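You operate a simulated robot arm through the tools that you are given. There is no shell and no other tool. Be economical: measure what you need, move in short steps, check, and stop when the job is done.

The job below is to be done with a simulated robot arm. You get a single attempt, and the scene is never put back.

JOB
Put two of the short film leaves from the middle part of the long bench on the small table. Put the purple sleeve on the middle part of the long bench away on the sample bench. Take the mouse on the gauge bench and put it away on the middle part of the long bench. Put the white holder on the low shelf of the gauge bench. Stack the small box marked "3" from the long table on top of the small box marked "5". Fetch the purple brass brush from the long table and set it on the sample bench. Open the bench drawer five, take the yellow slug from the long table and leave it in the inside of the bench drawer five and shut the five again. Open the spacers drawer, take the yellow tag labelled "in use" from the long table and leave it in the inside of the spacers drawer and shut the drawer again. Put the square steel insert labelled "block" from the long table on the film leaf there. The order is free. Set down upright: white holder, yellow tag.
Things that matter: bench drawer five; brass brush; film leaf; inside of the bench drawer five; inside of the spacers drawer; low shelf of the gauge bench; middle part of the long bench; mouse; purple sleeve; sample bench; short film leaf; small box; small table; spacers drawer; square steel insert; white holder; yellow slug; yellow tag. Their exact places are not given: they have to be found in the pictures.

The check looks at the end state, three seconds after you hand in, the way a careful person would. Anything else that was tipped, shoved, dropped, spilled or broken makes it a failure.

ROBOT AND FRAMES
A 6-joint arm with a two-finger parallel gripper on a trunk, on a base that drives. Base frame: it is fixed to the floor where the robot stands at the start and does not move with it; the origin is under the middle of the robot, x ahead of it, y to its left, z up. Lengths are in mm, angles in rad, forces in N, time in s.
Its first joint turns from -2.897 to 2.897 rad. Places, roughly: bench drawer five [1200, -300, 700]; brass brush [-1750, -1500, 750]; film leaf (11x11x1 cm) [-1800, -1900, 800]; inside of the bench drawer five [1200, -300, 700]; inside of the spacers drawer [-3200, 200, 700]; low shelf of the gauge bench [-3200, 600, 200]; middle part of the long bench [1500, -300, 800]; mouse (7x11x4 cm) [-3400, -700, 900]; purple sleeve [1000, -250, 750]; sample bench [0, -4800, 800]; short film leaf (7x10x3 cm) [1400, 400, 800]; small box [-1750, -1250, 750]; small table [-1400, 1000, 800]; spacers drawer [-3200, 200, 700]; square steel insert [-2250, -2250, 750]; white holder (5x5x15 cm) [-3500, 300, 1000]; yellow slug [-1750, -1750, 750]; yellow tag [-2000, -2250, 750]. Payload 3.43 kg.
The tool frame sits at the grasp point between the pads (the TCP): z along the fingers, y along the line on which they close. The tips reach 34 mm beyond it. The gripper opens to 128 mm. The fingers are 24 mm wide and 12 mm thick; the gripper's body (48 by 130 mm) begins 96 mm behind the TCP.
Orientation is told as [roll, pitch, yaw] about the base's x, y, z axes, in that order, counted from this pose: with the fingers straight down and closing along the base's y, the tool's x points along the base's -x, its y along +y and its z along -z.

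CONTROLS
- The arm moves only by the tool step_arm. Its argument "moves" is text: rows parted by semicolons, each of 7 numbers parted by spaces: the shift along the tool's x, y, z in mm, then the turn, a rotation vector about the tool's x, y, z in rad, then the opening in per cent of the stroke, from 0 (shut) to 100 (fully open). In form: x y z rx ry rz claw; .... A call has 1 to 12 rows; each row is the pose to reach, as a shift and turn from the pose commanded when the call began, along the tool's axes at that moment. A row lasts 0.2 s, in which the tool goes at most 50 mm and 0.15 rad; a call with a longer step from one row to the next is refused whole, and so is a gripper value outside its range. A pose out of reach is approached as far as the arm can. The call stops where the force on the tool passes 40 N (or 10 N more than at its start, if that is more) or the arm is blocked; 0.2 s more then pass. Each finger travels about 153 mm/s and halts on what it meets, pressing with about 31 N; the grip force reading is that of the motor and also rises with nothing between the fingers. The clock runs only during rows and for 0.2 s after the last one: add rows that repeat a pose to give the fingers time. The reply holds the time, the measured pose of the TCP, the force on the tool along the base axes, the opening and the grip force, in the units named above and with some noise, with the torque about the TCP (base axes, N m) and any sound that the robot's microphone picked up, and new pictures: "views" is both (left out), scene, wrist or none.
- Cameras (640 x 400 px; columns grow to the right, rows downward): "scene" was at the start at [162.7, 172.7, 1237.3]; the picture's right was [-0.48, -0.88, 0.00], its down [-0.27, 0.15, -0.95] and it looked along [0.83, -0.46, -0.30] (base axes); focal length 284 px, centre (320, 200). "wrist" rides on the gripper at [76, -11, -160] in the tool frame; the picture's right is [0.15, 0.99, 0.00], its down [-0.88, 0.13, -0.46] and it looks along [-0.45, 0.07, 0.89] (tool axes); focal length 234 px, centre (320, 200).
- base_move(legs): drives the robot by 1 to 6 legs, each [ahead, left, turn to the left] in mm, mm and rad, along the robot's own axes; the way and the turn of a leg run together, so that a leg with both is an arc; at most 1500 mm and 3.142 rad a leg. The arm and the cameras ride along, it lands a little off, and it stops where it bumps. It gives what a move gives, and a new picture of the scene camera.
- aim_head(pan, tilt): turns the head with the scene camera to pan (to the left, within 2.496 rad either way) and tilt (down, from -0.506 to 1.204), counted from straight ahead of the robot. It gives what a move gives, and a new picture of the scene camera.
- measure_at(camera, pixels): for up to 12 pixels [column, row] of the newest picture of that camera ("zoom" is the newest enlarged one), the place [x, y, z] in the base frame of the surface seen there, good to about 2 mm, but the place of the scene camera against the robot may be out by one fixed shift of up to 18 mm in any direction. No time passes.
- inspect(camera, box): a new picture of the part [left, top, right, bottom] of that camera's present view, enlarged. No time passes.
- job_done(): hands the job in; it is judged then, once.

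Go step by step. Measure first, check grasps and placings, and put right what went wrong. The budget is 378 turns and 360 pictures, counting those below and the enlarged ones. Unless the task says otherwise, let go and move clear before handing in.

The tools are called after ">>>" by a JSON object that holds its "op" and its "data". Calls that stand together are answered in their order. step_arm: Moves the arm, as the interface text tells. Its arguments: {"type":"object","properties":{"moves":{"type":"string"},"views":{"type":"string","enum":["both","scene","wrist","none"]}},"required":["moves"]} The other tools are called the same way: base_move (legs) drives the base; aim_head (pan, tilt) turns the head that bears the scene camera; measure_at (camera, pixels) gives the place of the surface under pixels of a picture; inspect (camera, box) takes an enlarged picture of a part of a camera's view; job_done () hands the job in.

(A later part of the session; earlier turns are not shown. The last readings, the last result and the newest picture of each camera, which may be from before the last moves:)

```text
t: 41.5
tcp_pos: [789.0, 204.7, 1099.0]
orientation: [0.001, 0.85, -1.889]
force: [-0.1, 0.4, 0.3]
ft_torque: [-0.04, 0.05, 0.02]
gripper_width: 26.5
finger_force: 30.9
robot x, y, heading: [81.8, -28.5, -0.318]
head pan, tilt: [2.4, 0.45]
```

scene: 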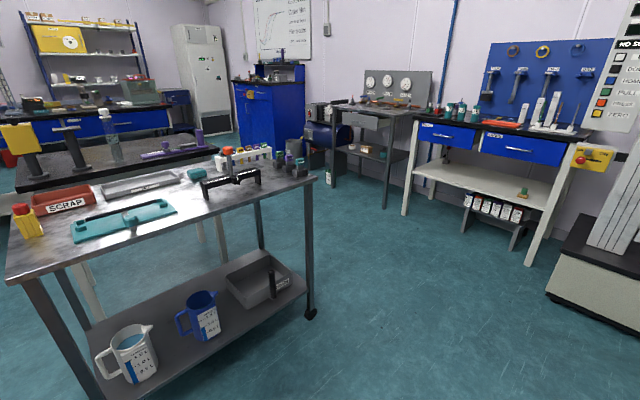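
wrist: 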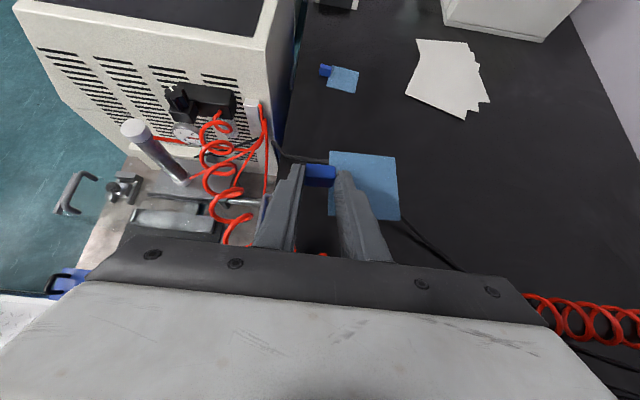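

I measure the tables here to identify "small table" near (-1400,1000).

>>> {"op": "measure_at", "data": {"camera": "scene", "pixels": [[30, 275], [310, 178], [215, 150], [15, 205], [120, 165], [355, 115], [480, 130], [500, 165], [270, 97], [420, 128], [290, 300], [100, 120]]}}

>>> {"op": "inspect", "data": {"camera": "scene", "box": [0, 60, 330, 266]}}

>>> {"op": "inspect", "data": {"camera": "scene", "box": [300, 40, 640, 252]}}

```text
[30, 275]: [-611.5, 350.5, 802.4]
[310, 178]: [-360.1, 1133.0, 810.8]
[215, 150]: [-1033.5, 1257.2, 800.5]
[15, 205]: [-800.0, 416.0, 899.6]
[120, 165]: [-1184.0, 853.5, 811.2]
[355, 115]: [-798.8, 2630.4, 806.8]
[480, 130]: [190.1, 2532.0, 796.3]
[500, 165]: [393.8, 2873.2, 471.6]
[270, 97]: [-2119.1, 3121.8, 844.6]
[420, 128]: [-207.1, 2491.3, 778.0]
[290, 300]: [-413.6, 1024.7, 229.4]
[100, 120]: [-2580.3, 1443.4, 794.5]
```

```text
1.94 times, centred on (165, 163) of scene
```

zoom: 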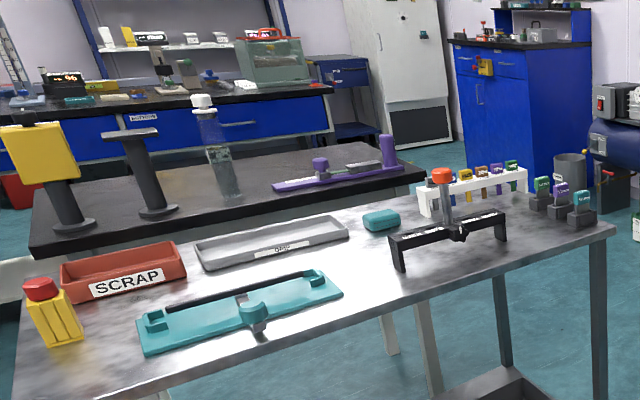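

```text
1.88 times, centred on (470, 146) of scene
```

zoom: 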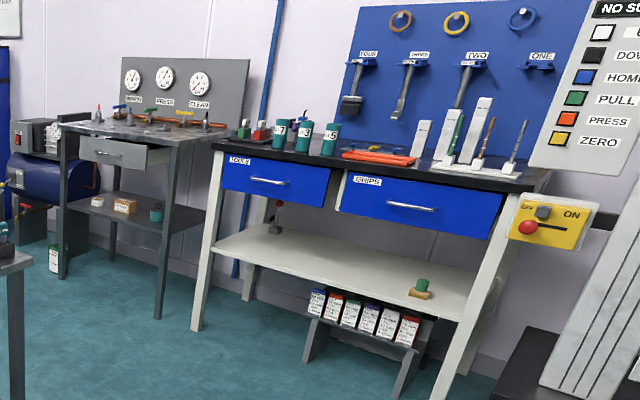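

The black small table behind the metal one, near (-1200,850), matches. I drive back to about (-900,-300) and turn toward +y.

>>> {"op": "base_move", "data": {"legs": [[-850, -566, 0], [0, 0, 1.9]]}}

>>> {"op": "aim_head", "data": {"pan": 0.4, "tilt": 0.5}}

```text
t: 48.9
tcp_pos: [-451.3, 357.9, 1099.6]
orientation: [0.0, 0.849, -1.303]
force: [0.6, 0.3, -0.3]
ft_torque: [-0.01, 0.01, 0.0]
gripper_width: 26.7
finger_force: 31.1
robot x, y, heading: [-910.0, -228.3, 0.267]
head pan, tilt: [2.4, 0.45]
stopped in leg 2: the robot was blocked; the commanded pose is now the measured one
```

scene: 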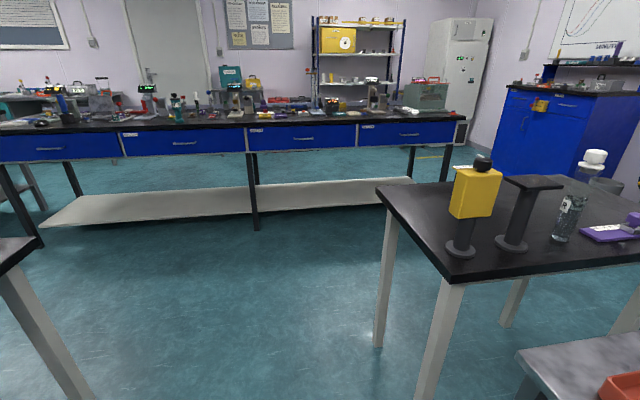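

```text
t: 50.8
tcp_pos: [-452.3, 359.7, 1099.5]
orientation: [0.001, 0.85, -1.303]
force: [-0.5, 0.1, -0.5]
ft_torque: [-0.02, 0.04, 0.02]
gripper_width: 26.7
finger_force: 30.9
robot x, y, heading: [-907.8, -227.3, 0.266]
head pan, tilt: [0.4, 0.499]
```

scene: 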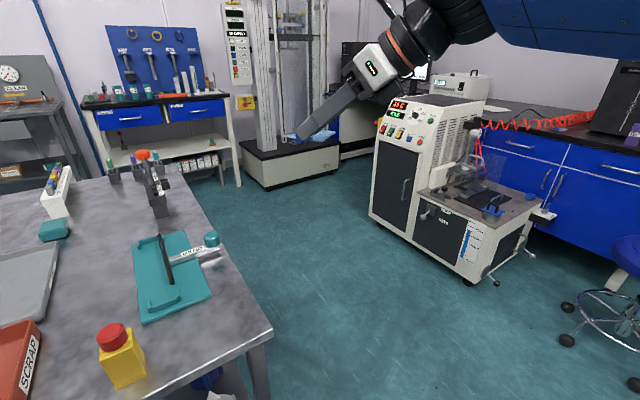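

Turning was blocked by the metal table's corner, apparently. I measure its corner and leg.

>>> {"op": "measure_at", "data": {"camera": "scene", "pixels": [[272, 333], [262, 395], [150, 385], [130, 350], [215, 235], [100, 178], [205, 375]]}}

>>> {"op": "aim_head", "data": {"pan": 1.3, "tilt": 0.9}}

```text
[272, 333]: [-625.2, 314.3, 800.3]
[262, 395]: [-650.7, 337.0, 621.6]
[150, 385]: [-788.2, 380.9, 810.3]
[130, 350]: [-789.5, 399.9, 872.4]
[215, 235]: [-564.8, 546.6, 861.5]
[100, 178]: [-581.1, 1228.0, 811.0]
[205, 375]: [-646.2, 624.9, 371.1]
```

```text
t: 52.0
tcp_pos: [-451.3, 359.2, 1099.4]
orientation: [0.0, 0.851, -1.301]
force: [0.6, -0.9, -0.6]
ft_torque: [-0.01, 0.01, 0.02]
gripper_width: 26.7
finger_force: 31.2
robot x, y, heading: [-907.3, -224.7, 0.272]
head pan, tilt: [1.3, 0.901]
```

scene: 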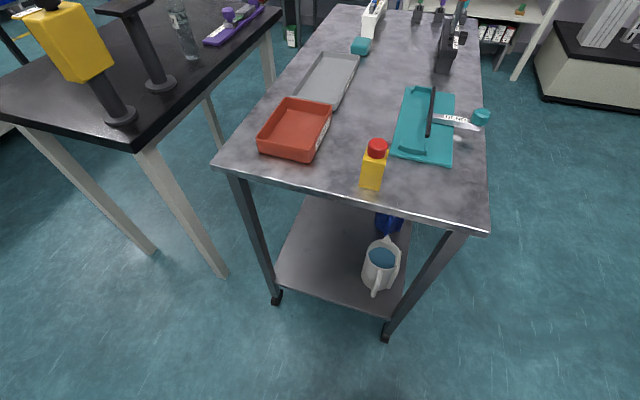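

>>> {"op": "aim_head", "data": {"pan": 2.45, "tilt": 0.9}}

>>> {"op": "aim_head", "data": {"pan": -2.45, "tilt": 0.7}}

```text
t: 53.4
tcp_pos: [-451.4, 359.7, 1098.8]
orientation: [-0.001, 0.85, -1.302]
force: [0.4, 0.7, -0.1]
ft_torque: [0.06, 0.0, 0.03]
gripper_width: 26.7
finger_force: 30.9
robot x, y, heading: [-908.8, -225.2, 0.272]
head pan, tilt: [2.45, 0.901]
```

scene: 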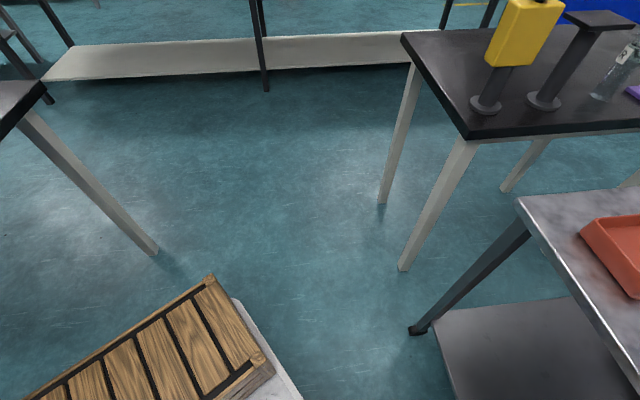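

```text
t: 57.2
tcp_pos: [-451.6, 357.7, 1099.8]
orientation: [-0.002, 0.849, -1.303]
force: [0.6, 0.9, -1.0]
ft_torque: [-0.02, 0.01, 0.01]
gripper_width: 27.0
finger_force: 31.2
robot x, y, heading: [-909.6, -227.1, 0.265]
head pan, tilt: [-2.45, 0.7]
```

scene: 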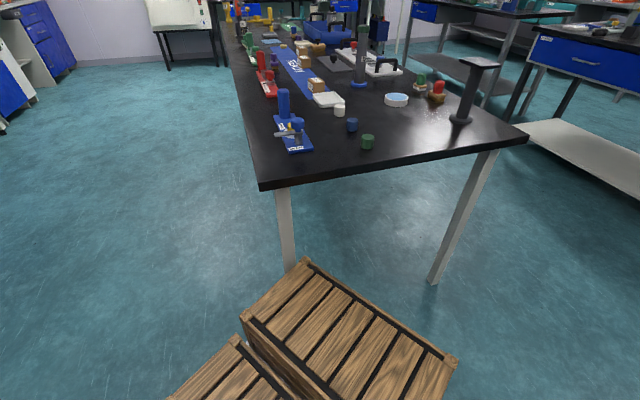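

The rear right of the deck touches near the long table's leg at (288,265). I measure the long table corners and small table from these views.

>>> {"op": "measure_at", "data": {"camera": "scene", "pixels": [[263, 187], [526, 138], [290, 255], [432, 280], [240, 60], [308, 260], [245, 320], [450, 360], [285, 125], [545, 130]]}}

>>> {"op": "inspect", "data": {"camera": "scene", "box": [210, 0, 530, 200]}}

```text
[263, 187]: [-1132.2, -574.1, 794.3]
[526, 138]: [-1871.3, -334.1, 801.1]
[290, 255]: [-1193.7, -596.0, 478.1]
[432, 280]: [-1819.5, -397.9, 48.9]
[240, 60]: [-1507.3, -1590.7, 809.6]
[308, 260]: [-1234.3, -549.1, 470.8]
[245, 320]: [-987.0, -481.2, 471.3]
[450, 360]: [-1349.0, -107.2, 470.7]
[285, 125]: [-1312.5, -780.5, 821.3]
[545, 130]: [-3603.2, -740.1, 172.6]
```

```text
2.00 times, centred on (370, 100) of scene
```

zoom: 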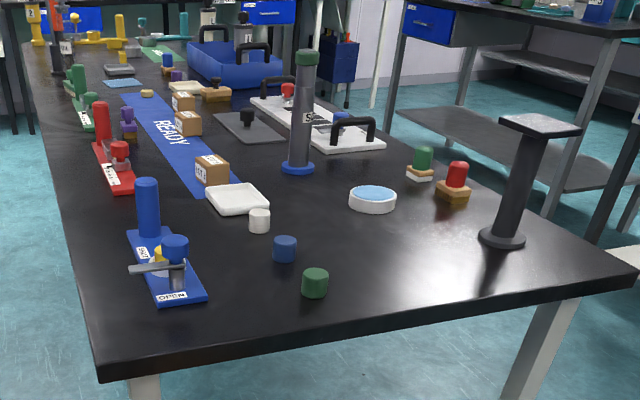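

Everything lies in a frame rotated by −0.318: long table end at v≈−900, metal table from v≈103; corridor between is ~1 m. I centre in it, turn to face +V, and shift left toward the small table.

>>> {"op": "base_move", "data": {"legs": [[55, 83, 0], [0, 0, 0.986]]}}

>>> {"op": "aim_head", "data": {"pan": 0.9, "tilt": 0.6}}

```text
t: 60.9
tcp_pos: [-1114.4, 572.2, 1099.4]
orientation: [-0.001, 0.85, -0.313]
force: [0.1, 0.6, 0.2]
ft_torque: [-0.02, 0.0, -0.03]
gripper_width: 26.4
finger_force: 31.4
robot x, y, heading: [-878.2, -131.8, 1.26]
head pan, tilt: [-2.45, 0.7]
```

scene: 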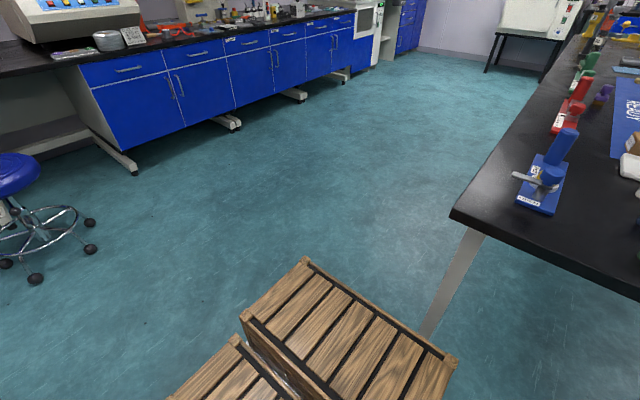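

```text
t: 63.7
tcp_pos: [-1113.7, 572.8, 1098.5]
orientation: [0.001, 0.85, -0.312]
force: [-0.6, -0.7, -0.9]
ft_torque: [-0.03, -0.03, -0.02]
gripper_width: 26.7
finger_force: 30.7
robot x, y, heading: [-879.4, -128.7, 1.254]
head pan, tilt: [0.901, 0.6]
```

scene: 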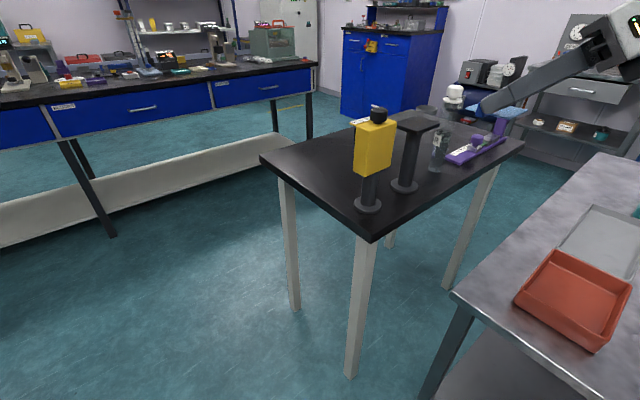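

>>> {"op": "measure_at", "data": {"camera": "scene", "pixels": [[372, 236], [262, 157], [520, 143], [300, 160], [340, 160], [380, 145], [368, 205], [404, 185], [375, 140], [413, 122], [320, 180], [330, 145]]}}

>>> {"op": "inspect", "data": {"camera": "scene", "box": [250, 70, 530, 245]}}

```text
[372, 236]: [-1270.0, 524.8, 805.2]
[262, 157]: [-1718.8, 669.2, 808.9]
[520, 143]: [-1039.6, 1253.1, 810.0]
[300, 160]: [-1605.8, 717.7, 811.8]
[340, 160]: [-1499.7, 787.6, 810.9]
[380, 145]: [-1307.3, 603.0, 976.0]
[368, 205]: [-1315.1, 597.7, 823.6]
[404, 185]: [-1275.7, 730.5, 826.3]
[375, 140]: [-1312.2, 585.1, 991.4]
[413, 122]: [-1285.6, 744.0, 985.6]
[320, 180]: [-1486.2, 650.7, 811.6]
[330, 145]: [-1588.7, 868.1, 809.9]
```

```text
2.29 times, centred on (390, 158) of scene
```

zoom: 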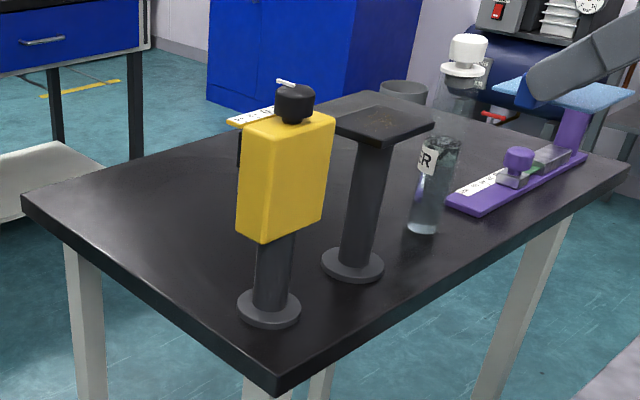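

The small table spans u −1842…−1371, v 100…865, with free space in its left half. I shift left 850 mm.

>>> {"op": "base_move", "data": {"legs": [[0, 850, 0]]}}

>>> {"op": "step_arm", "data": {"moves": "0 0 0 -0.107 0 0.094 5; 0 0 0 -0.215 0 0.189 5; 0 0 0 -0.322 0 0.283 5; 0 0 0 -0.429 0 0.377 5; 0 0 0 -0.536 0 0.471 5; 0 0 0 -0.644 0 0.566 5; 0 0 0 -0.751 0 0.66 5; 0 0 0 -0.858 0 0.754 5; 0 0 0 -0.965 0 0.848 5; 0 0 0 -1.073 0 0.943 5; 0 0 0 -1.18 0 1.037 5; 0 0 0 -1.18 0 1.037 5"}}

```text
t: 68.2
tcp_pos: [-1919.8, 837.6, 1098.9]
orientation: [0.0, 0.85, -0.317]
force: [0.1, 0.9, 0.0]
ft_torque: [-0.01, -0.03, -0.02]
gripper_width: 26.7
finger_force: 31.3
robot x, y, heading: [-1690.5, 134.8, 1.252]
head pan, tilt: [0.901, 0.6]
```

scene: 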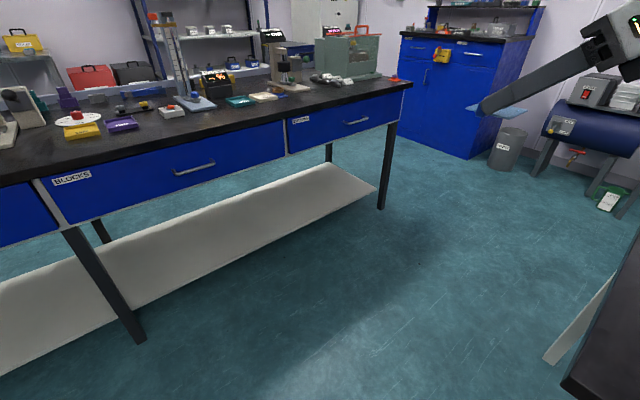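

```text
t: 70.8
tcp_pos: [-1914.7, 842.4, 1099.0]
orientation: [-0.005, 0.851, -0.833]
force: [-0.9, -0.2, -0.1]
ft_torque: [-0.05, 0.02, -0.06]
gripper_width: 26.6
finger_force: 30.4
out of reach, approached as far as the arm can: row 4, 5, 6, 7, 8, 9, 10, 11, 12
robot x, y, heading: [-1689.3, 132.4, 1.255]
head pan, tilt: [0.901, 0.6]
```

scene: 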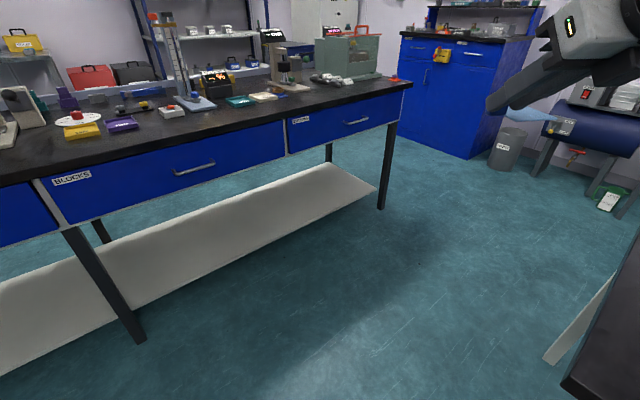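
wrist: 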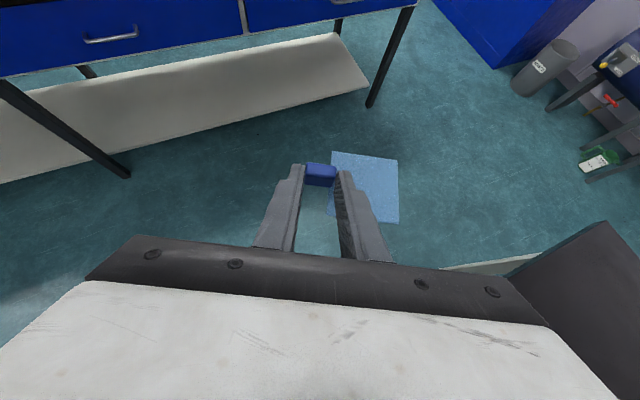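

The rotation stopped at a wrist limit (yaw −0.83). I check which pose counts as commanded with a null row.

>>> {"op": "step_arm", "data": {"moves": "0 0 -10 0 0 0 5; 0 0 -10 0 0 0 5", "views": "none"}}

```text
t: 71.4
tcp_pos: [-1910.0, 836.2, 1105.2]
orientation: [-0.004, 0.852, -0.832]
force: [0.1, -0.2, 0.0]
ft_torque: [0.01, 0.01, 0.01]
gripper_width: 26.6
finger_force: 30.9
robot x, y, heading: [-1687.1, 135.1, 1.253]
head pan, tilt: [0.901, 0.6]
```

Commanded pose equals the reached one. I move the TCP over the table's free half.

>>> {"op": "step_arm", "data": {"moves": "-19 36 -21 0 0 0 5; -38 71 -43 0 0 0 5; -57 106 -64 0 0 0 5; -75 141 -86 0 0 0 5; -94 176 -107 0 0 0 5; -113 212 -129 0 0 0 5; -132 247 -150 0 0 0 5; -150 282 -171 0 0 0 5; -170 318 -193 0 0 0 5", "views": "none"}}

>>> {"op": "step_arm", "data": {"moves": "0 0 0 -0.107 0 0.094 5; 0 0 0 -0.215 0 0.189 5; 0 0 0 -0.322 0 0.283 5; 0 0 0 -0.429 0 0.377 5; 0 0 0 -0.536 0 0.471 5; 0 0 0 -0.644 0 0.566 5; 0 0 0 -0.751 0 0.66 5; 0 0 0 -0.751 0 0.66 5"}}

```text
t: 73.4
tcp_pos: [-1501.6, 860.3, 1104.9]
orientation: [-0.001, 0.85, -0.83]
force: [-0.6, -0.2, -0.1]
ft_torque: [-0.01, -0.05, -0.02]
gripper_width: 26.6
finger_force: 31.3
robot x, y, heading: [-1687.2, 132.8, 1.251]
head pan, tilt: [0.901, 0.6]
```

```text
t: 75.2
tcp_pos: [-1412.7, 839.9, 1097.4]
orientation: [-0.022, 0.853, -1.786]
force: [0.0, 0.7, -0.3]
ft_torque: [-0.04, 0.0, 0.0]
gripper_width: 26.7
finger_force: 30.8
out of reach, approached as far as the arm can: row 6, 7, 8
robot x, y, heading: [-1687.8, 134.9, 1.251]
head pan, tilt: [0.901, 0.6]
```

scene: 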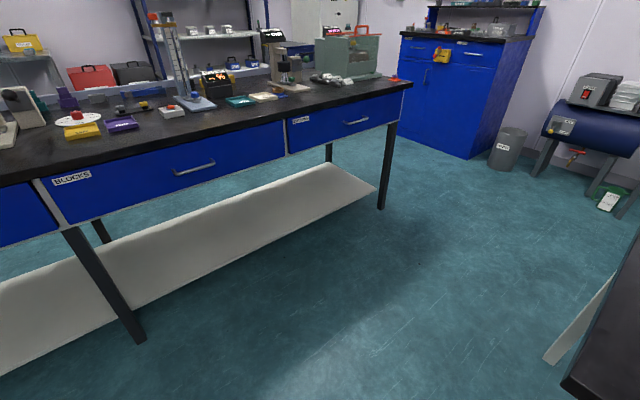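
wrist: 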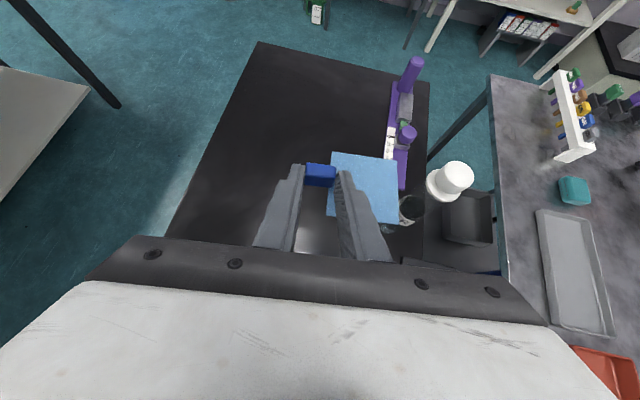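

Now pointing +V over the small table; its left half is free. I measure table top height and edges with the wrist camera.

>>> {"op": "measure_at", "data": {"camera": "wrist", "pixels": [[230, 180], [260, 100], [200, 170], [300, 130], [360, 130], [390, 160], [250, 60], [413, 205], [310, 185], [365, 190]]}}

```text
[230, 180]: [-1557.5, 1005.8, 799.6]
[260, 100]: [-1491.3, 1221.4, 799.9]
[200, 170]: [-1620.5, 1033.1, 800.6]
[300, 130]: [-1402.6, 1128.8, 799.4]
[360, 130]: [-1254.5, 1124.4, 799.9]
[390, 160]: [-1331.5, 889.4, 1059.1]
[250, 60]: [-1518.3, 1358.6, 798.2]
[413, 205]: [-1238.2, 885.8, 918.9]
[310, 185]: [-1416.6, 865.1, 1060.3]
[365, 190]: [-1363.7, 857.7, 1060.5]
```

>>> {"op": "step_arm", "data": {"moves": "5 -41 6 0 0 0 5; 10 -82 11 0 0 0 5; 15 -124 17 0 0 0 5; -15 -124 43 0 0 0 5; -45 -124 70 0 0 0 5; -75 -124 96 0 0 0 5; -105 -124 122 0 0 0 5; -136 -124 149 0 0 0 5; -158 -124 168 0 0 0 5; -158 -124 168 0 0 0 5"}}

```text
t: 77.4
tcp_pos: [-1457.6, 881.1, 863.5]
orientation: [-0.063, 0.861, -1.764]
force: [0.0, -0.3, -0.6]
ft_torque: [-0.03, 0.0, 0.01]
gripper_width: 26.9
finger_force: 31.0
out of reach, approached as far as the arm can: row 1, 2, 3, 4, 5, 6, 7, 8, 9, 10
robot x, y, heading: [-1685.6, 133.7, 1.249]
head pan, tilt: [0.901, 0.6]
```

scene: 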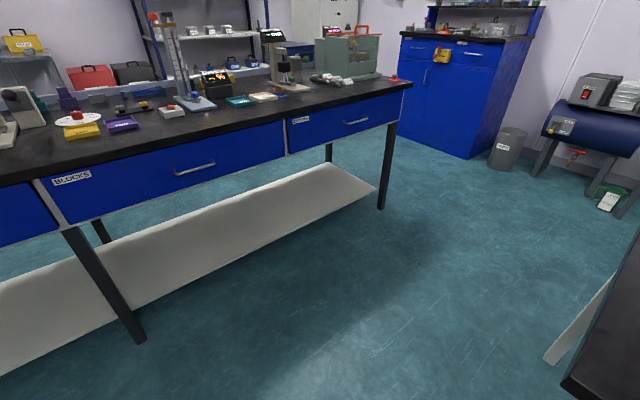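
wrist: 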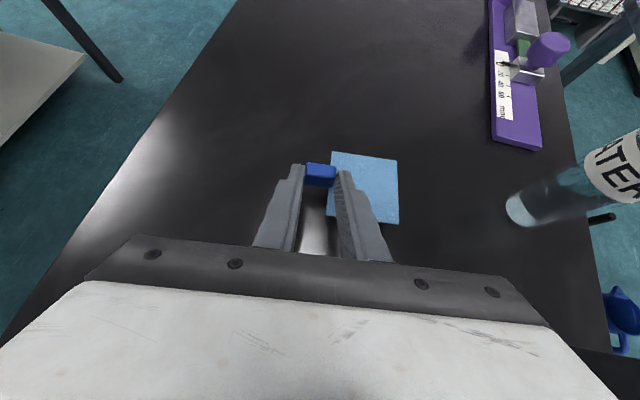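

The leaf is about 25 mm above a free spot. I lower gently.

>>> {"op": "step_arm", "data": {"moves": "-5 3 5 0 0 0 5; -9 5 8 0 0 0 5; -13 5 11 0 0 0 5; -16 5 14 0 0 0 5; -18 5 16 0 0 0 5"}}

```text
t: 78.6
tcp_pos: [-1455.3, 881.7, 840.9]
orientation: [-0.067, 0.861, -1.765]
force: [-1.4, 0.1, 3.0]
ft_torque: [-0.03, -0.28, 0.1]
gripper_width: 26.7
finger_force: 31.1
robot x, y, heading: [-1688.5, 131.7, 1.255]
head pan, tilt: [0.901, 0.6]
```

scene: 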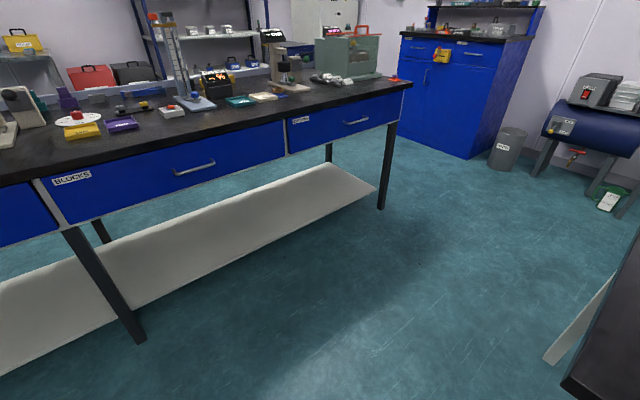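
wrist: 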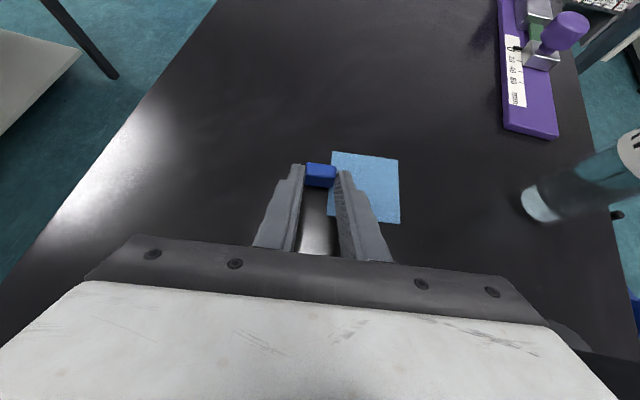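

Contact (3 N). I release and back out along the tool axis.

>>> {"op": "step_arm", "data": {"moves": "0 0 0 0 0 0 20; 0 0 0 0 0 0 40; 0 0 0 0 0 0 40; 10 0 -30 0 0 0 40; 25 0 -65 0 0 0 40; 50 0 -100 0 0 0 40; 75 0 -140 0 0 0 40; 100 0 -175 0 0 0 40"}}

```text
t: 80.4
tcp_pos: [-1455.6, 814.0, 1030.6]
orientation: [-0.065, 0.862, -1.765]
force: [-0.1, 0.2, -0.6]
ft_torque: [-0.01, 0.0, 0.0]
gripper_width: 51.5
finger_force: 0.1
robot x, y, heading: [-1687.9, 133.3, 1.253]
head pan, tilt: [0.901, 0.6]
```

scene: 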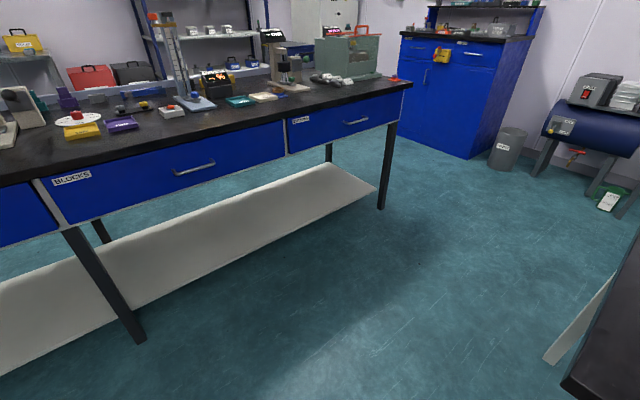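
wrist: 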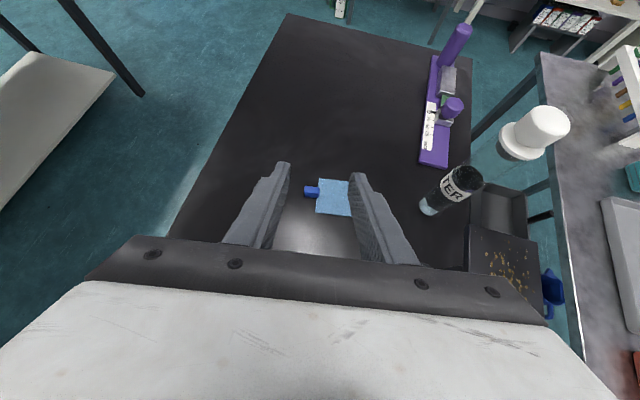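

Leaf B is on the small table. I bring the tool upright and look along the gauge bench (ahead-left) for the white holder, mouse and spacers drawer.

>>> {"op": "step_arm", "data": {"moves": "0 0 0 -0.01 -0.144 0.005 40; 0 0 0 -0.02 -0.288 0.009 40; 0 0 0 -0.03 -0.431 0.014 40; 0 0 0 -0.041 -0.575 0.019 40; 0 0 0 -0.052 -0.719 0.023 40; 0 0 0 -0.062 -0.862 0.028 40; 0 0 0 -0.062 -0.862 0.028 40", "views": "none"}}

>>> {"op": "aim_head", "data": {"pan": 1.6, "tilt": 0.4}}

>>> {"op": "aim_head", "data": {"pan": 2.3, "tilt": 0.4}}

```text
t: 82.0
tcp_pos: [-1405.4, 799.9, 1027.1]
orientation: [-0.011, -0.001, -1.74]
force: [-0.1, -0.2, 0.0]
ft_torque: [0.02, 0.0, 0.0]
gripper_width: 51.3
finger_force: 0.0
out of reach, approached as far as the arm can: row 1, 2, 3, 4, 5, 6, 7
robot x, y, heading: [-1684.7, 135.0, 1.251]
head pan, tilt: [0.901, 0.6]
```

```text
t: 83.1
tcp_pos: [-1405.7, 799.4, 1027.8]
orientation: [-0.01, 0.001, -1.74]
force: [0.1, 0.1, 0.4]
ft_torque: [-0.02, 0.0, 0.01]
gripper_width: 50.7
finger_force: 0.0
robot x, y, heading: [-1688.2, 135.9, 1.257]
head pan, tilt: [1.6, 0.4]
```

scene: 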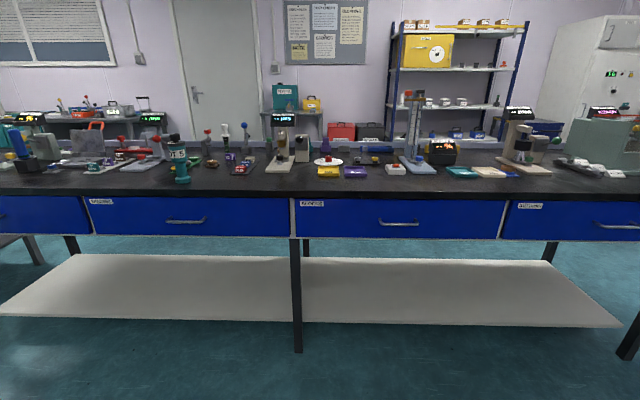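

```text
t: 84.2
tcp_pos: [-1405.7, 799.8, 1027.0]
orientation: [-0.01, 0.0, -1.74]
force: [-1.2, 0.5, -0.8]
ft_torque: [0.03, -0.04, 0.01]
gripper_width: 51.5
finger_force: 0.1
robot x, y, heading: [-1686.7, 135.0, 1.254]
head pan, tilt: [2.3, 0.4]
```

scene: 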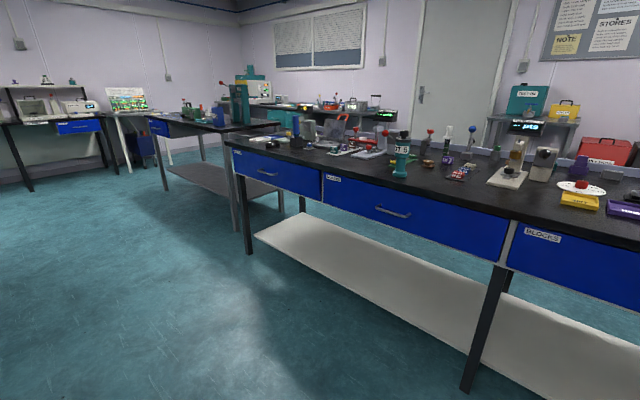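

>>> {"op": "inspect", "data": {"camera": "scene", "box": [220, 100, 440, 238]}}

>>> {"op": "measure_at", "data": {"camera": "scene", "pixels": [[265, 172], [392, 212], [540, 237], [230, 145], [400, 170], [350, 150], [560, 340], [510, 225]]}}

>>> {"op": "inspect", "data": {"camera": "scene", "box": [400, 100, 640, 250]}}

```text
2.90 times, centred on (330, 169) of scene
```

zoom: 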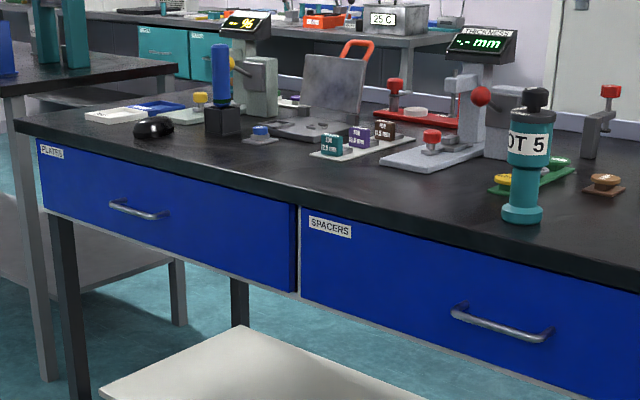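

```text
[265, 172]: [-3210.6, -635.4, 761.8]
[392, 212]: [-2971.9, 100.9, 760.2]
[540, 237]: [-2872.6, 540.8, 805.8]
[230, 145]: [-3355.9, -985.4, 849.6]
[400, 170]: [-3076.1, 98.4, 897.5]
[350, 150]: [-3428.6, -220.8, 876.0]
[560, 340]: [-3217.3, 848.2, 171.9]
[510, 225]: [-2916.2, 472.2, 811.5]
```

```text
2.67 times, centred on (520, 175) of scene
```

zoom: 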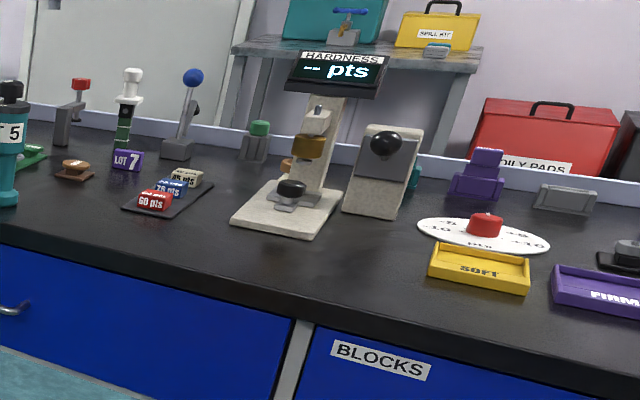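

Found: SPACERS drawer (handle near (-2972,101)), mouse black at zoom1 (153,127), and a white-topped object at zoom2 (127,105). I measure and zoom closer.

>>> {"op": "measure_at", "data": {"camera": "zoom", "pixels": [[130, 75], [128, 100], [125, 130], [125, 145], [75, 100], [190, 80]]}}

>>> {"op": "inspect", "data": {"camera": "scene", "box": [420, 110, 500, 160]}}

>>> {"op": "inspect", "data": {"camera": "scene", "box": [240, 110, 340, 172]}}

```text
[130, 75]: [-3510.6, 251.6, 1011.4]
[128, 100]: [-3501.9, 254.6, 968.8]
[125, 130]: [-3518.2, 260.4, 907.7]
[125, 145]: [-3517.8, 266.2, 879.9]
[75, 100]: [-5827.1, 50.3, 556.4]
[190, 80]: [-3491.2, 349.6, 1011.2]
```

```text
8.00 times, centred on (460, 135) of scene
```

zoom: 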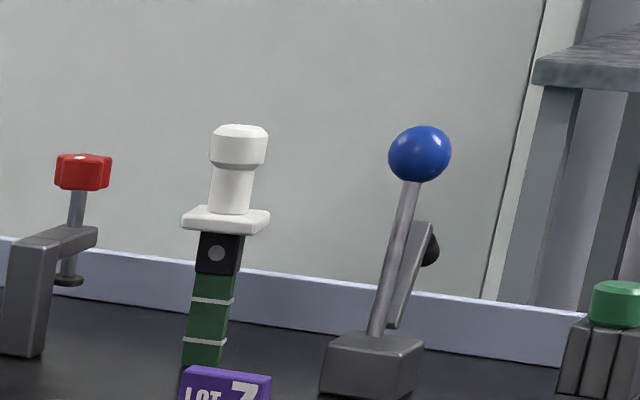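

```text
6.40 times, centred on (290, 141) of scene
```

zoom: 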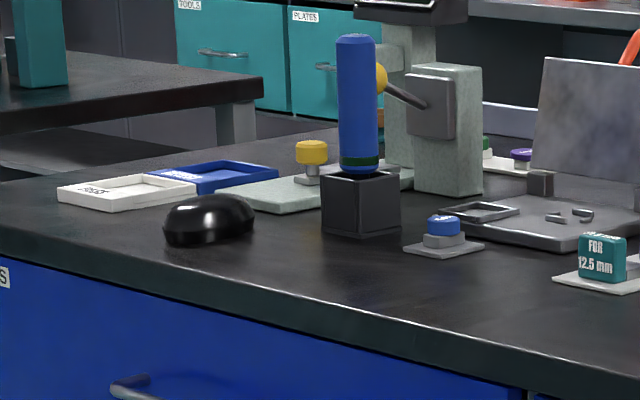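

The white holder is the white-capped piece at (-3510,255) on the gauge bench (top ≈ 860). I raise/retract the arm, turn to face −U and drive up to the gauge bench.

>>> {"op": "step_arm", "data": {"moves": "-20 0 -40 0 0 0 40; -50 0 -75 0 0 0 40; -80 0 -110 0 0 0 40; -110 0 -145 0 0 0 40; -140 0 -170 0 0 0 40", "views": "none"}}

>>> {"op": "base_move", "data": {"legs": [[0, 0, 1.571], [550, 400, 0]]}}

>>> {"op": "aim_head", "data": {"pan": 0.0, "tilt": 0.5}}

```text
t: 85.4
tcp_pos: [-1430.2, 668.9, 1166.4]
orientation: [0.001, 0.009, -1.768]
force: [-0.6, 0.7, -0.8]
ft_torque: [-0.05, 0.01, -0.01]
gripper_width: 51.3
finger_force: 0.1
out of reach, approached as far as the arm can: row 1, 2, 4, 5
robot x, y, heading: [-1685.2, 130.2, 1.255]
head pan, tilt: [2.3, 0.4]
```

```text
t: 93.0
tcp_pos: [-2877.8, 187.6, 1165.2]
orientation: [0.001, 0.009, -0.195]
force: [-0.8, -0.1, -0.5]
ft_torque: [0.01, -0.03, -0.02]
gripper_width: 51.5
finger_force: 0.1
robot x, y, heading: [-2347.0, -70.9, 2.827]
head pan, tilt: [2.3, 0.4]
```

scene: 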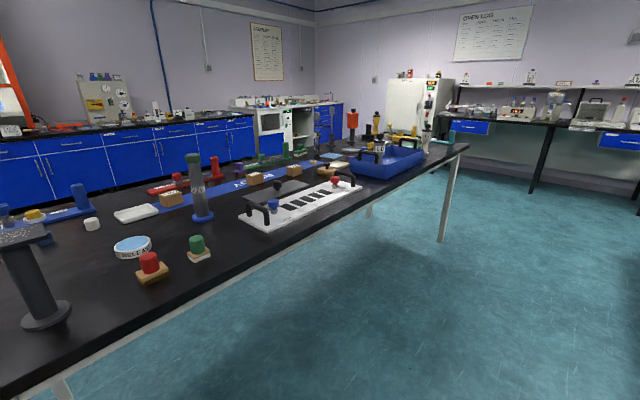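

```text
t: 95.1
tcp_pos: [-2878.1, 186.9, 1165.5]
orientation: [0.001, 0.01, -0.195]
force: [0.1, 0.0, 0.2]
ft_torque: [-0.01, 0.0, 0.01]
gripper_width: 51.2
finger_force: 0.0
robot x, y, heading: [-2340.7, -69.7, 2.82]
head pan, tilt: [0.0, 0.499]
```

scene: 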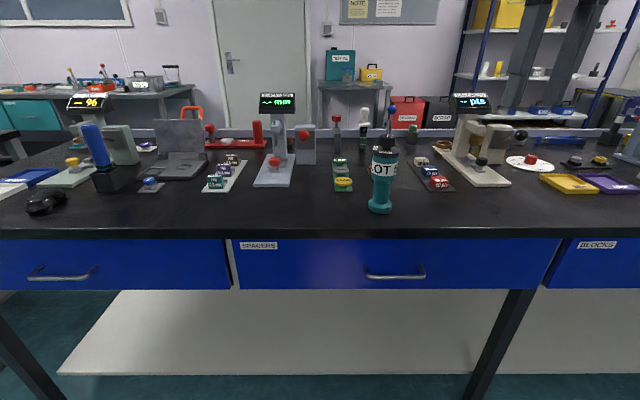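

The bench is squarely in view: SPACERS drawer centre with handle (395,273), holder behind "LOT 5" at (363,125), mouse (45,200). I measure the main features.

>>> {"op": "measure_at", "data": {"camera": "scene", "pixels": [[363, 120], [363, 140], [395, 273], [400, 242], [395, 232], [280, 374], [280, 300], [45, 200], [65, 276], [380, 200], [345, 185], [440, 180]]}}

>>> {"op": "inspect", "data": {"camera": "scene", "box": [310, 90, 470, 190]}}

```text
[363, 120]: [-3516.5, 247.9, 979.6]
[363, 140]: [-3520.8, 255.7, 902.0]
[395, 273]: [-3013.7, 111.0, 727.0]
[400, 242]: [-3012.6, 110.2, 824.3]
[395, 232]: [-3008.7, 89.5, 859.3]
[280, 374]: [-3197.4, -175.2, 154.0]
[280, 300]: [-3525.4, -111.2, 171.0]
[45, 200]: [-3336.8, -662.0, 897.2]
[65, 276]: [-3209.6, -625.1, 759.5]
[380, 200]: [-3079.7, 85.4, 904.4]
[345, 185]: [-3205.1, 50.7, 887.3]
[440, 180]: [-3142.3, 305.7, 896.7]
```

```text
4.00 times, centred on (390, 140) of scene
```

zoom: 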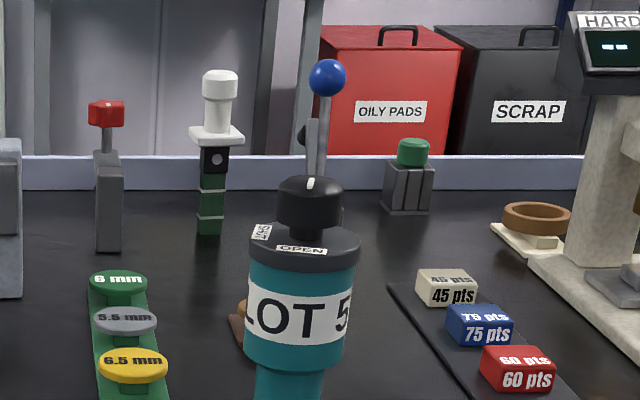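

Bench front edge u≈−2886, shelf front u≈−2980, shelf top ≈158. I drive 190 mm ahead and extend the arm to view the holder with the wrist camera.

>>> {"op": "base_move", "data": {"legs": [[190, 0, 0]]}}

>>> {"op": "step_arm", "data": {"moves": "-45 0 0 0 0 0.03 60; -90 0 0 0 0 0.06 60; -135 0 0 0 0 0.09 60; -180 0 0 0 0 0.12 60; -180 0 0 0 0 0.125 60"}}

```text
t: 96.6
tcp_pos: [-3055.8, 246.0, 1165.4]
orientation: [0.002, 0.01, -0.195]
force: [-0.1, -0.6, 0.0]
ft_torque: [-0.01, -0.02, 0.0]
gripper_width: 51.0
finger_force: 0.0
robot x, y, heading: [-2520.1, -11.3, 2.824]
head pan, tilt: [0.0, 0.499]
```

scene: 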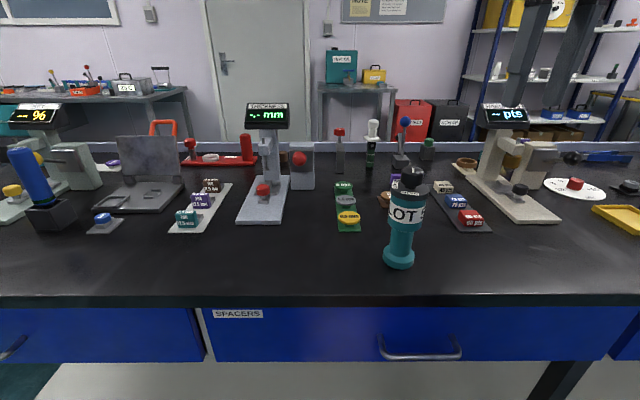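

```text
t: 97.8
tcp_pos: [-2899.8, 223.5, 1116.5]
orientation: [0.001, 0.016, -0.317]
force: [-0.5, 0.2, 0.4]
ft_torque: [0.01, 0.0, 0.01]
gripper_width: 77.0
finger_force: 0.2
out of reach, approached as far as the arm can: row 1, 2, 3, 4, 5
robot x, y, heading: [-2521.6, -12.3, 2.826]
head pan, tilt: [0.0, 0.499]
```

scene: 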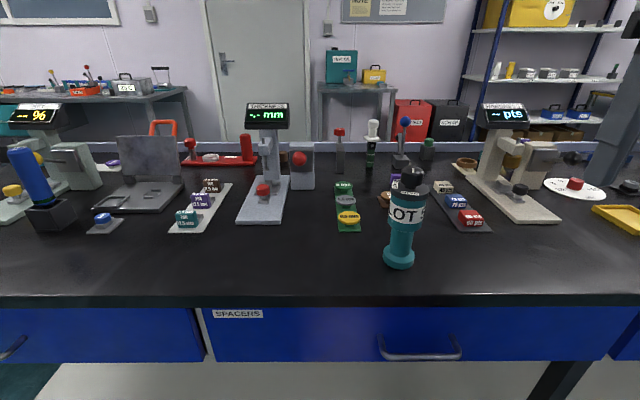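
wrist: 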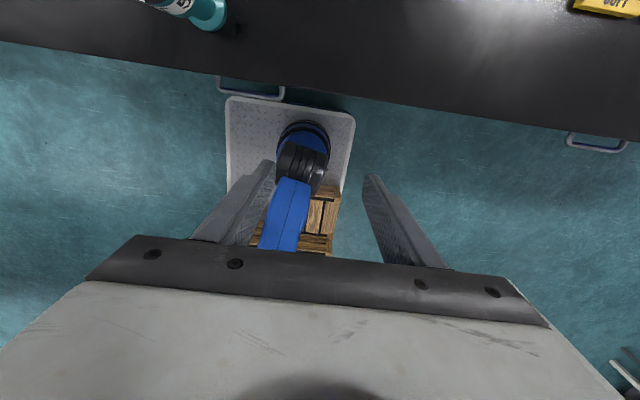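

The tool is turned 180° (camera on the far side looking back), near its wrist limit. I rotate it back by −π.

>>> {"op": "step_arm", "data": {"moves": "0 0 0 0 0 -0.145 60; 0 0 0 0 0 -0.29 60; 0 0 0 0 0 -0.435 60; 0 0 0 0 0 -0.58 60; 0 0 0 0 0 -0.725 60; 0 0 0 0 0 -0.87 60; 0 0 0 0 0 -1.015 60; 0 0 0 0 0 -1.16 60; 0 0 0 0 0 -1.305 60; 0 0 0 0 0 -1.45 60; 0 0 0 0 0 -1.571 60", "views": "none"}}

>>> {"op": "step_arm", "data": {"moves": "0 0 0 0 0 -0.145 60; 0 0 0 0 0 -0.29 60; 0 0 0 0 0 -0.435 60; 0 0 0 0 0 -0.58 60; 0 0 0 0 0 -0.725 60; 0 0 0 0 0 -0.87 60; 0 0 0 0 0 -1.015 60; 0 0 0 0 0 -1.16 60; 0 0 0 0 0 -1.305 60; 0 0 0 0 0 -1.45 60; 0 0 0 0 0 -1.571 60", "views": "none"}}

>>> {"op": "step_arm", "data": {"moves": "-45 0 0 0 0 0 60; -90 0 0 0 0 0 60; -135 0 0 0 0 0 60; -180 0 0 0 0 0 60; -220 0 0 0 0 0 60; -220 0 0 0 0 0 60"}}

```text
t: 100.2
tcp_pos: [-2901.4, 223.4, 1115.7]
orientation: [0.012, -0.001, 1.25]
force: [0.4, 0.1, -0.9]
ft_torque: [-0.02, 0.02, -0.04]
gripper_width: 76.8
finger_force: 0.0
robot x, y, heading: [-2518.9, -11.4, 2.822]
head pan, tilt: [0.0, 0.499]
```

```text
t: 102.6
tcp_pos: [-2902.2, 222.6, 1115.3]
orientation: [-0.004, -0.011, 2.823]
force: [-0.1, -0.3, -0.1]
ft_torque: [-0.02, 0.02, 0.01]
gripper_width: 76.7
finger_force: 0.0
robot x, y, heading: [-2521.3, -11.5, 2.825]
head pan, tilt: [0.0, 0.499]
```

```text
t: 104.0
tcp_pos: [-3110.8, 292.4, 1119.2]
orientation: [-0.001, -0.011, 2.82]
force: [-0.1, 0.6, 0.1]
ft_torque: [0.01, 0.03, 0.01]
gripper_width: 76.8
finger_force: 0.0
robot x, y, heading: [-2522.2, -12.5, 2.826]
head pan, tilt: [0.0, 0.499]
```

scene: 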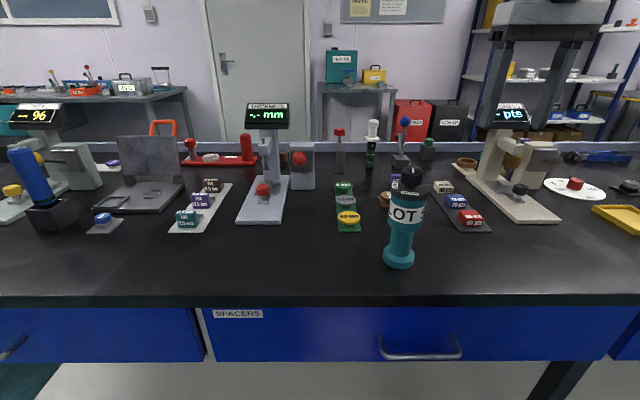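
wrist: 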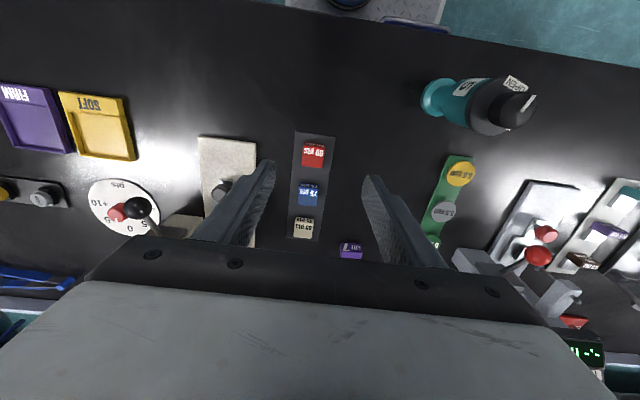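

>>> {"op": "measure_at", "data": {"camera": "scene", "pixels": [[267, 115], [340, 131], [403, 121], [372, 128], [370, 165], [504, 115], [395, 180], [411, 175], [372, 146], [300, 160], [390, 200], [428, 145]]}}

>>> {"op": "inspect", "data": {"camera": "scene", "box": [320, 100, 450, 181]}}

```text
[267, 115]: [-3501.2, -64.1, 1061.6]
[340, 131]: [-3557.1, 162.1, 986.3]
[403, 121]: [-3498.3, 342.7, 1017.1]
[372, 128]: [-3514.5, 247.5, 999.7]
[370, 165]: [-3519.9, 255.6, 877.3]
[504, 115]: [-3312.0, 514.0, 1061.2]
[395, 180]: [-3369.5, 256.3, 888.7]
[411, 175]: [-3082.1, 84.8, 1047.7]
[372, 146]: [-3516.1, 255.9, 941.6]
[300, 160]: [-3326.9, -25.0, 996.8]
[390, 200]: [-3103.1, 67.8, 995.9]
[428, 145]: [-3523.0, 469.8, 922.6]
```

```text
4.92 times, centred on (385, 140) of scene
```

zoom: 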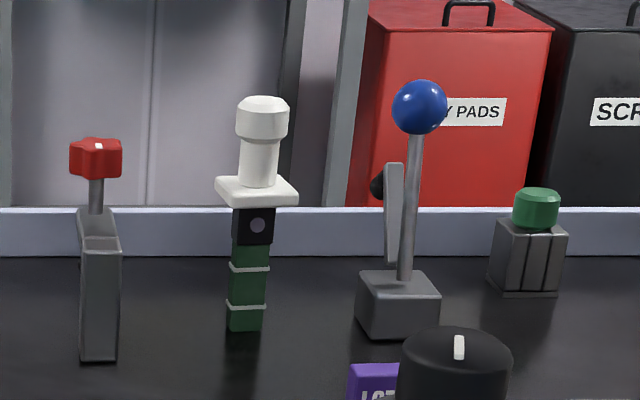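

The holder is a single ~150 mm piece: knob (~33 mm) on a stem, plate, and column. I'll grip its knob with the tool tilted 45° forward so it can later be placed on the low shelf. I move to a viewing pre-pose.

>>> {"op": "step_arm", "data": {"moves": "-32 21 0 0 -0.1 0 60; -64 42 0 0 -0.2 0 60; -95 63 0 0 -0.3 0 60; -127 84 0 0 -0.4 0 60; -158 105 0 0 -0.5 0 50; -190 126 10 0 -0.6 0 50; -221 147 20 0 -0.7 0 50; -253 166 29 0 -0.785 0 50; -253 166 29 0 -0.785 0 50"}}

```text
t: 106.0
tcp_pos: [-3404.4, 215.9, 1089.4]
orientation: [-0.003, -0.795, 2.822]
force: [0.2, -1.0, 0.5]
ft_torque: [-0.01, 0.02, 0.01]
gripper_width: 64.1
finger_force: 0.1
robot x, y, heading: [-2520.3, -13.6, 2.825]
head pan, tilt: [0.0, 0.499]
```

scene: 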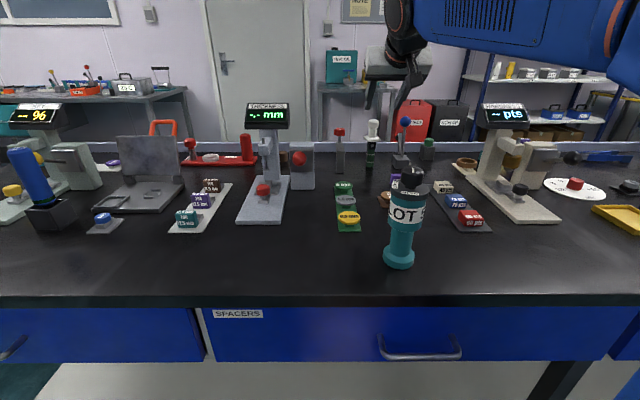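
wrist: 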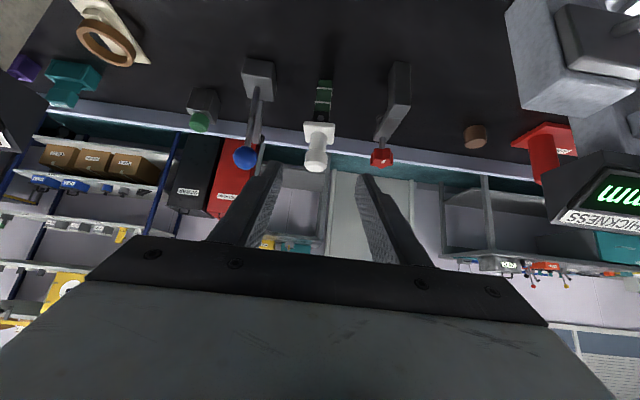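

>>> {"op": "measure_at", "data": {"camera": "wrist", "pixels": [[316, 165], [318, 155], [320, 142], [318, 132], [323, 112], [324, 88], [304, 130], [333, 130], [245, 157], [300, 60], [383, 157], [350, 100]]}}

>>> {"op": "inspect", "data": {"camera": "wrist", "box": [240, 70, 400, 170]}}

```text
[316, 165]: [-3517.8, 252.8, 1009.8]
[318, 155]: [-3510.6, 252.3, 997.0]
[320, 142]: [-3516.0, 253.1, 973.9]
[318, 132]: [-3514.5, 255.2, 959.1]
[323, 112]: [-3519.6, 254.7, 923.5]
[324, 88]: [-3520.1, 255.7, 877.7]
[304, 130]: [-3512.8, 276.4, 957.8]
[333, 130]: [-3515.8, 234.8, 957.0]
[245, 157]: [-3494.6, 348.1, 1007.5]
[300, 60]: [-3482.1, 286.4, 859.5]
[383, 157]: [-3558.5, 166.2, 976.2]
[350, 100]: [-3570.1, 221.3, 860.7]
```

```text
4.00 times, centred on (320, 120) of wrist
```

zoom: 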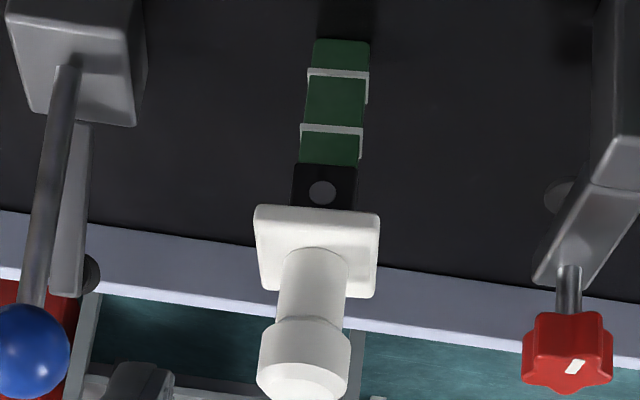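

Knob centre ≈(-3526,257), z 985–1010, plate top ≈960; v already aligned. I approach along the tool axis.

>>> {"op": "step_arm", "data": {"moves": "-12 0 30 0 0 0 50; -23 0 65 0 0 0 50; -23 0 100 0 0 0 50; -23 0 130 0 0 0 50; -23 0 145 0 0 0 50; -23 0 145 0 0 0 50"}}

```text
t: 107.4
tcp_pos: [-3516.0, 254.1, 1006.7]
orientation: [-0.001, -0.796, 2.822]
force: [0.7, -0.2, 0.2]
ft_torque: [0.01, -0.01, 0.0]
gripper_width: 64.3
finger_force: 0.0
robot x, y, heading: [-2520.3, -12.6, 2.826]
head pan, tilt: [0.0, 0.499]
```

scene: 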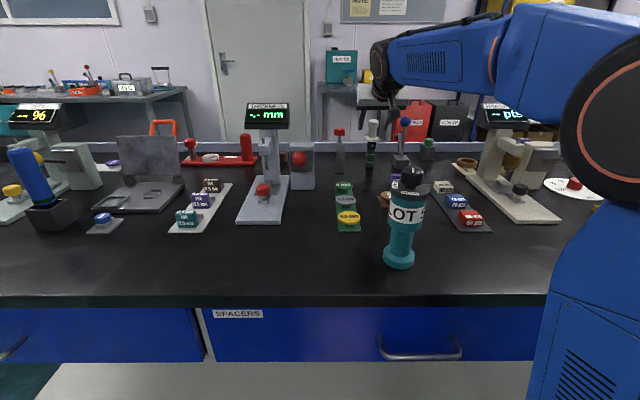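
wrist: 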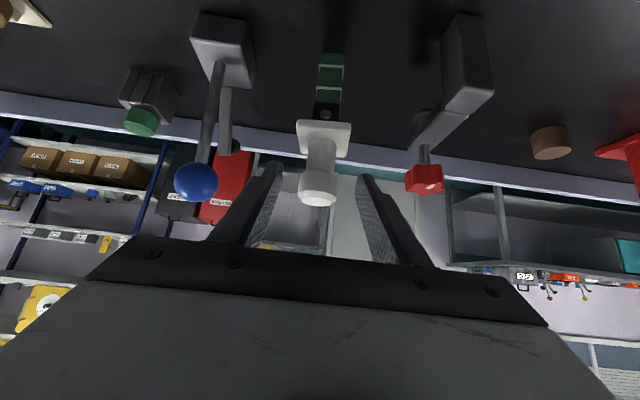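

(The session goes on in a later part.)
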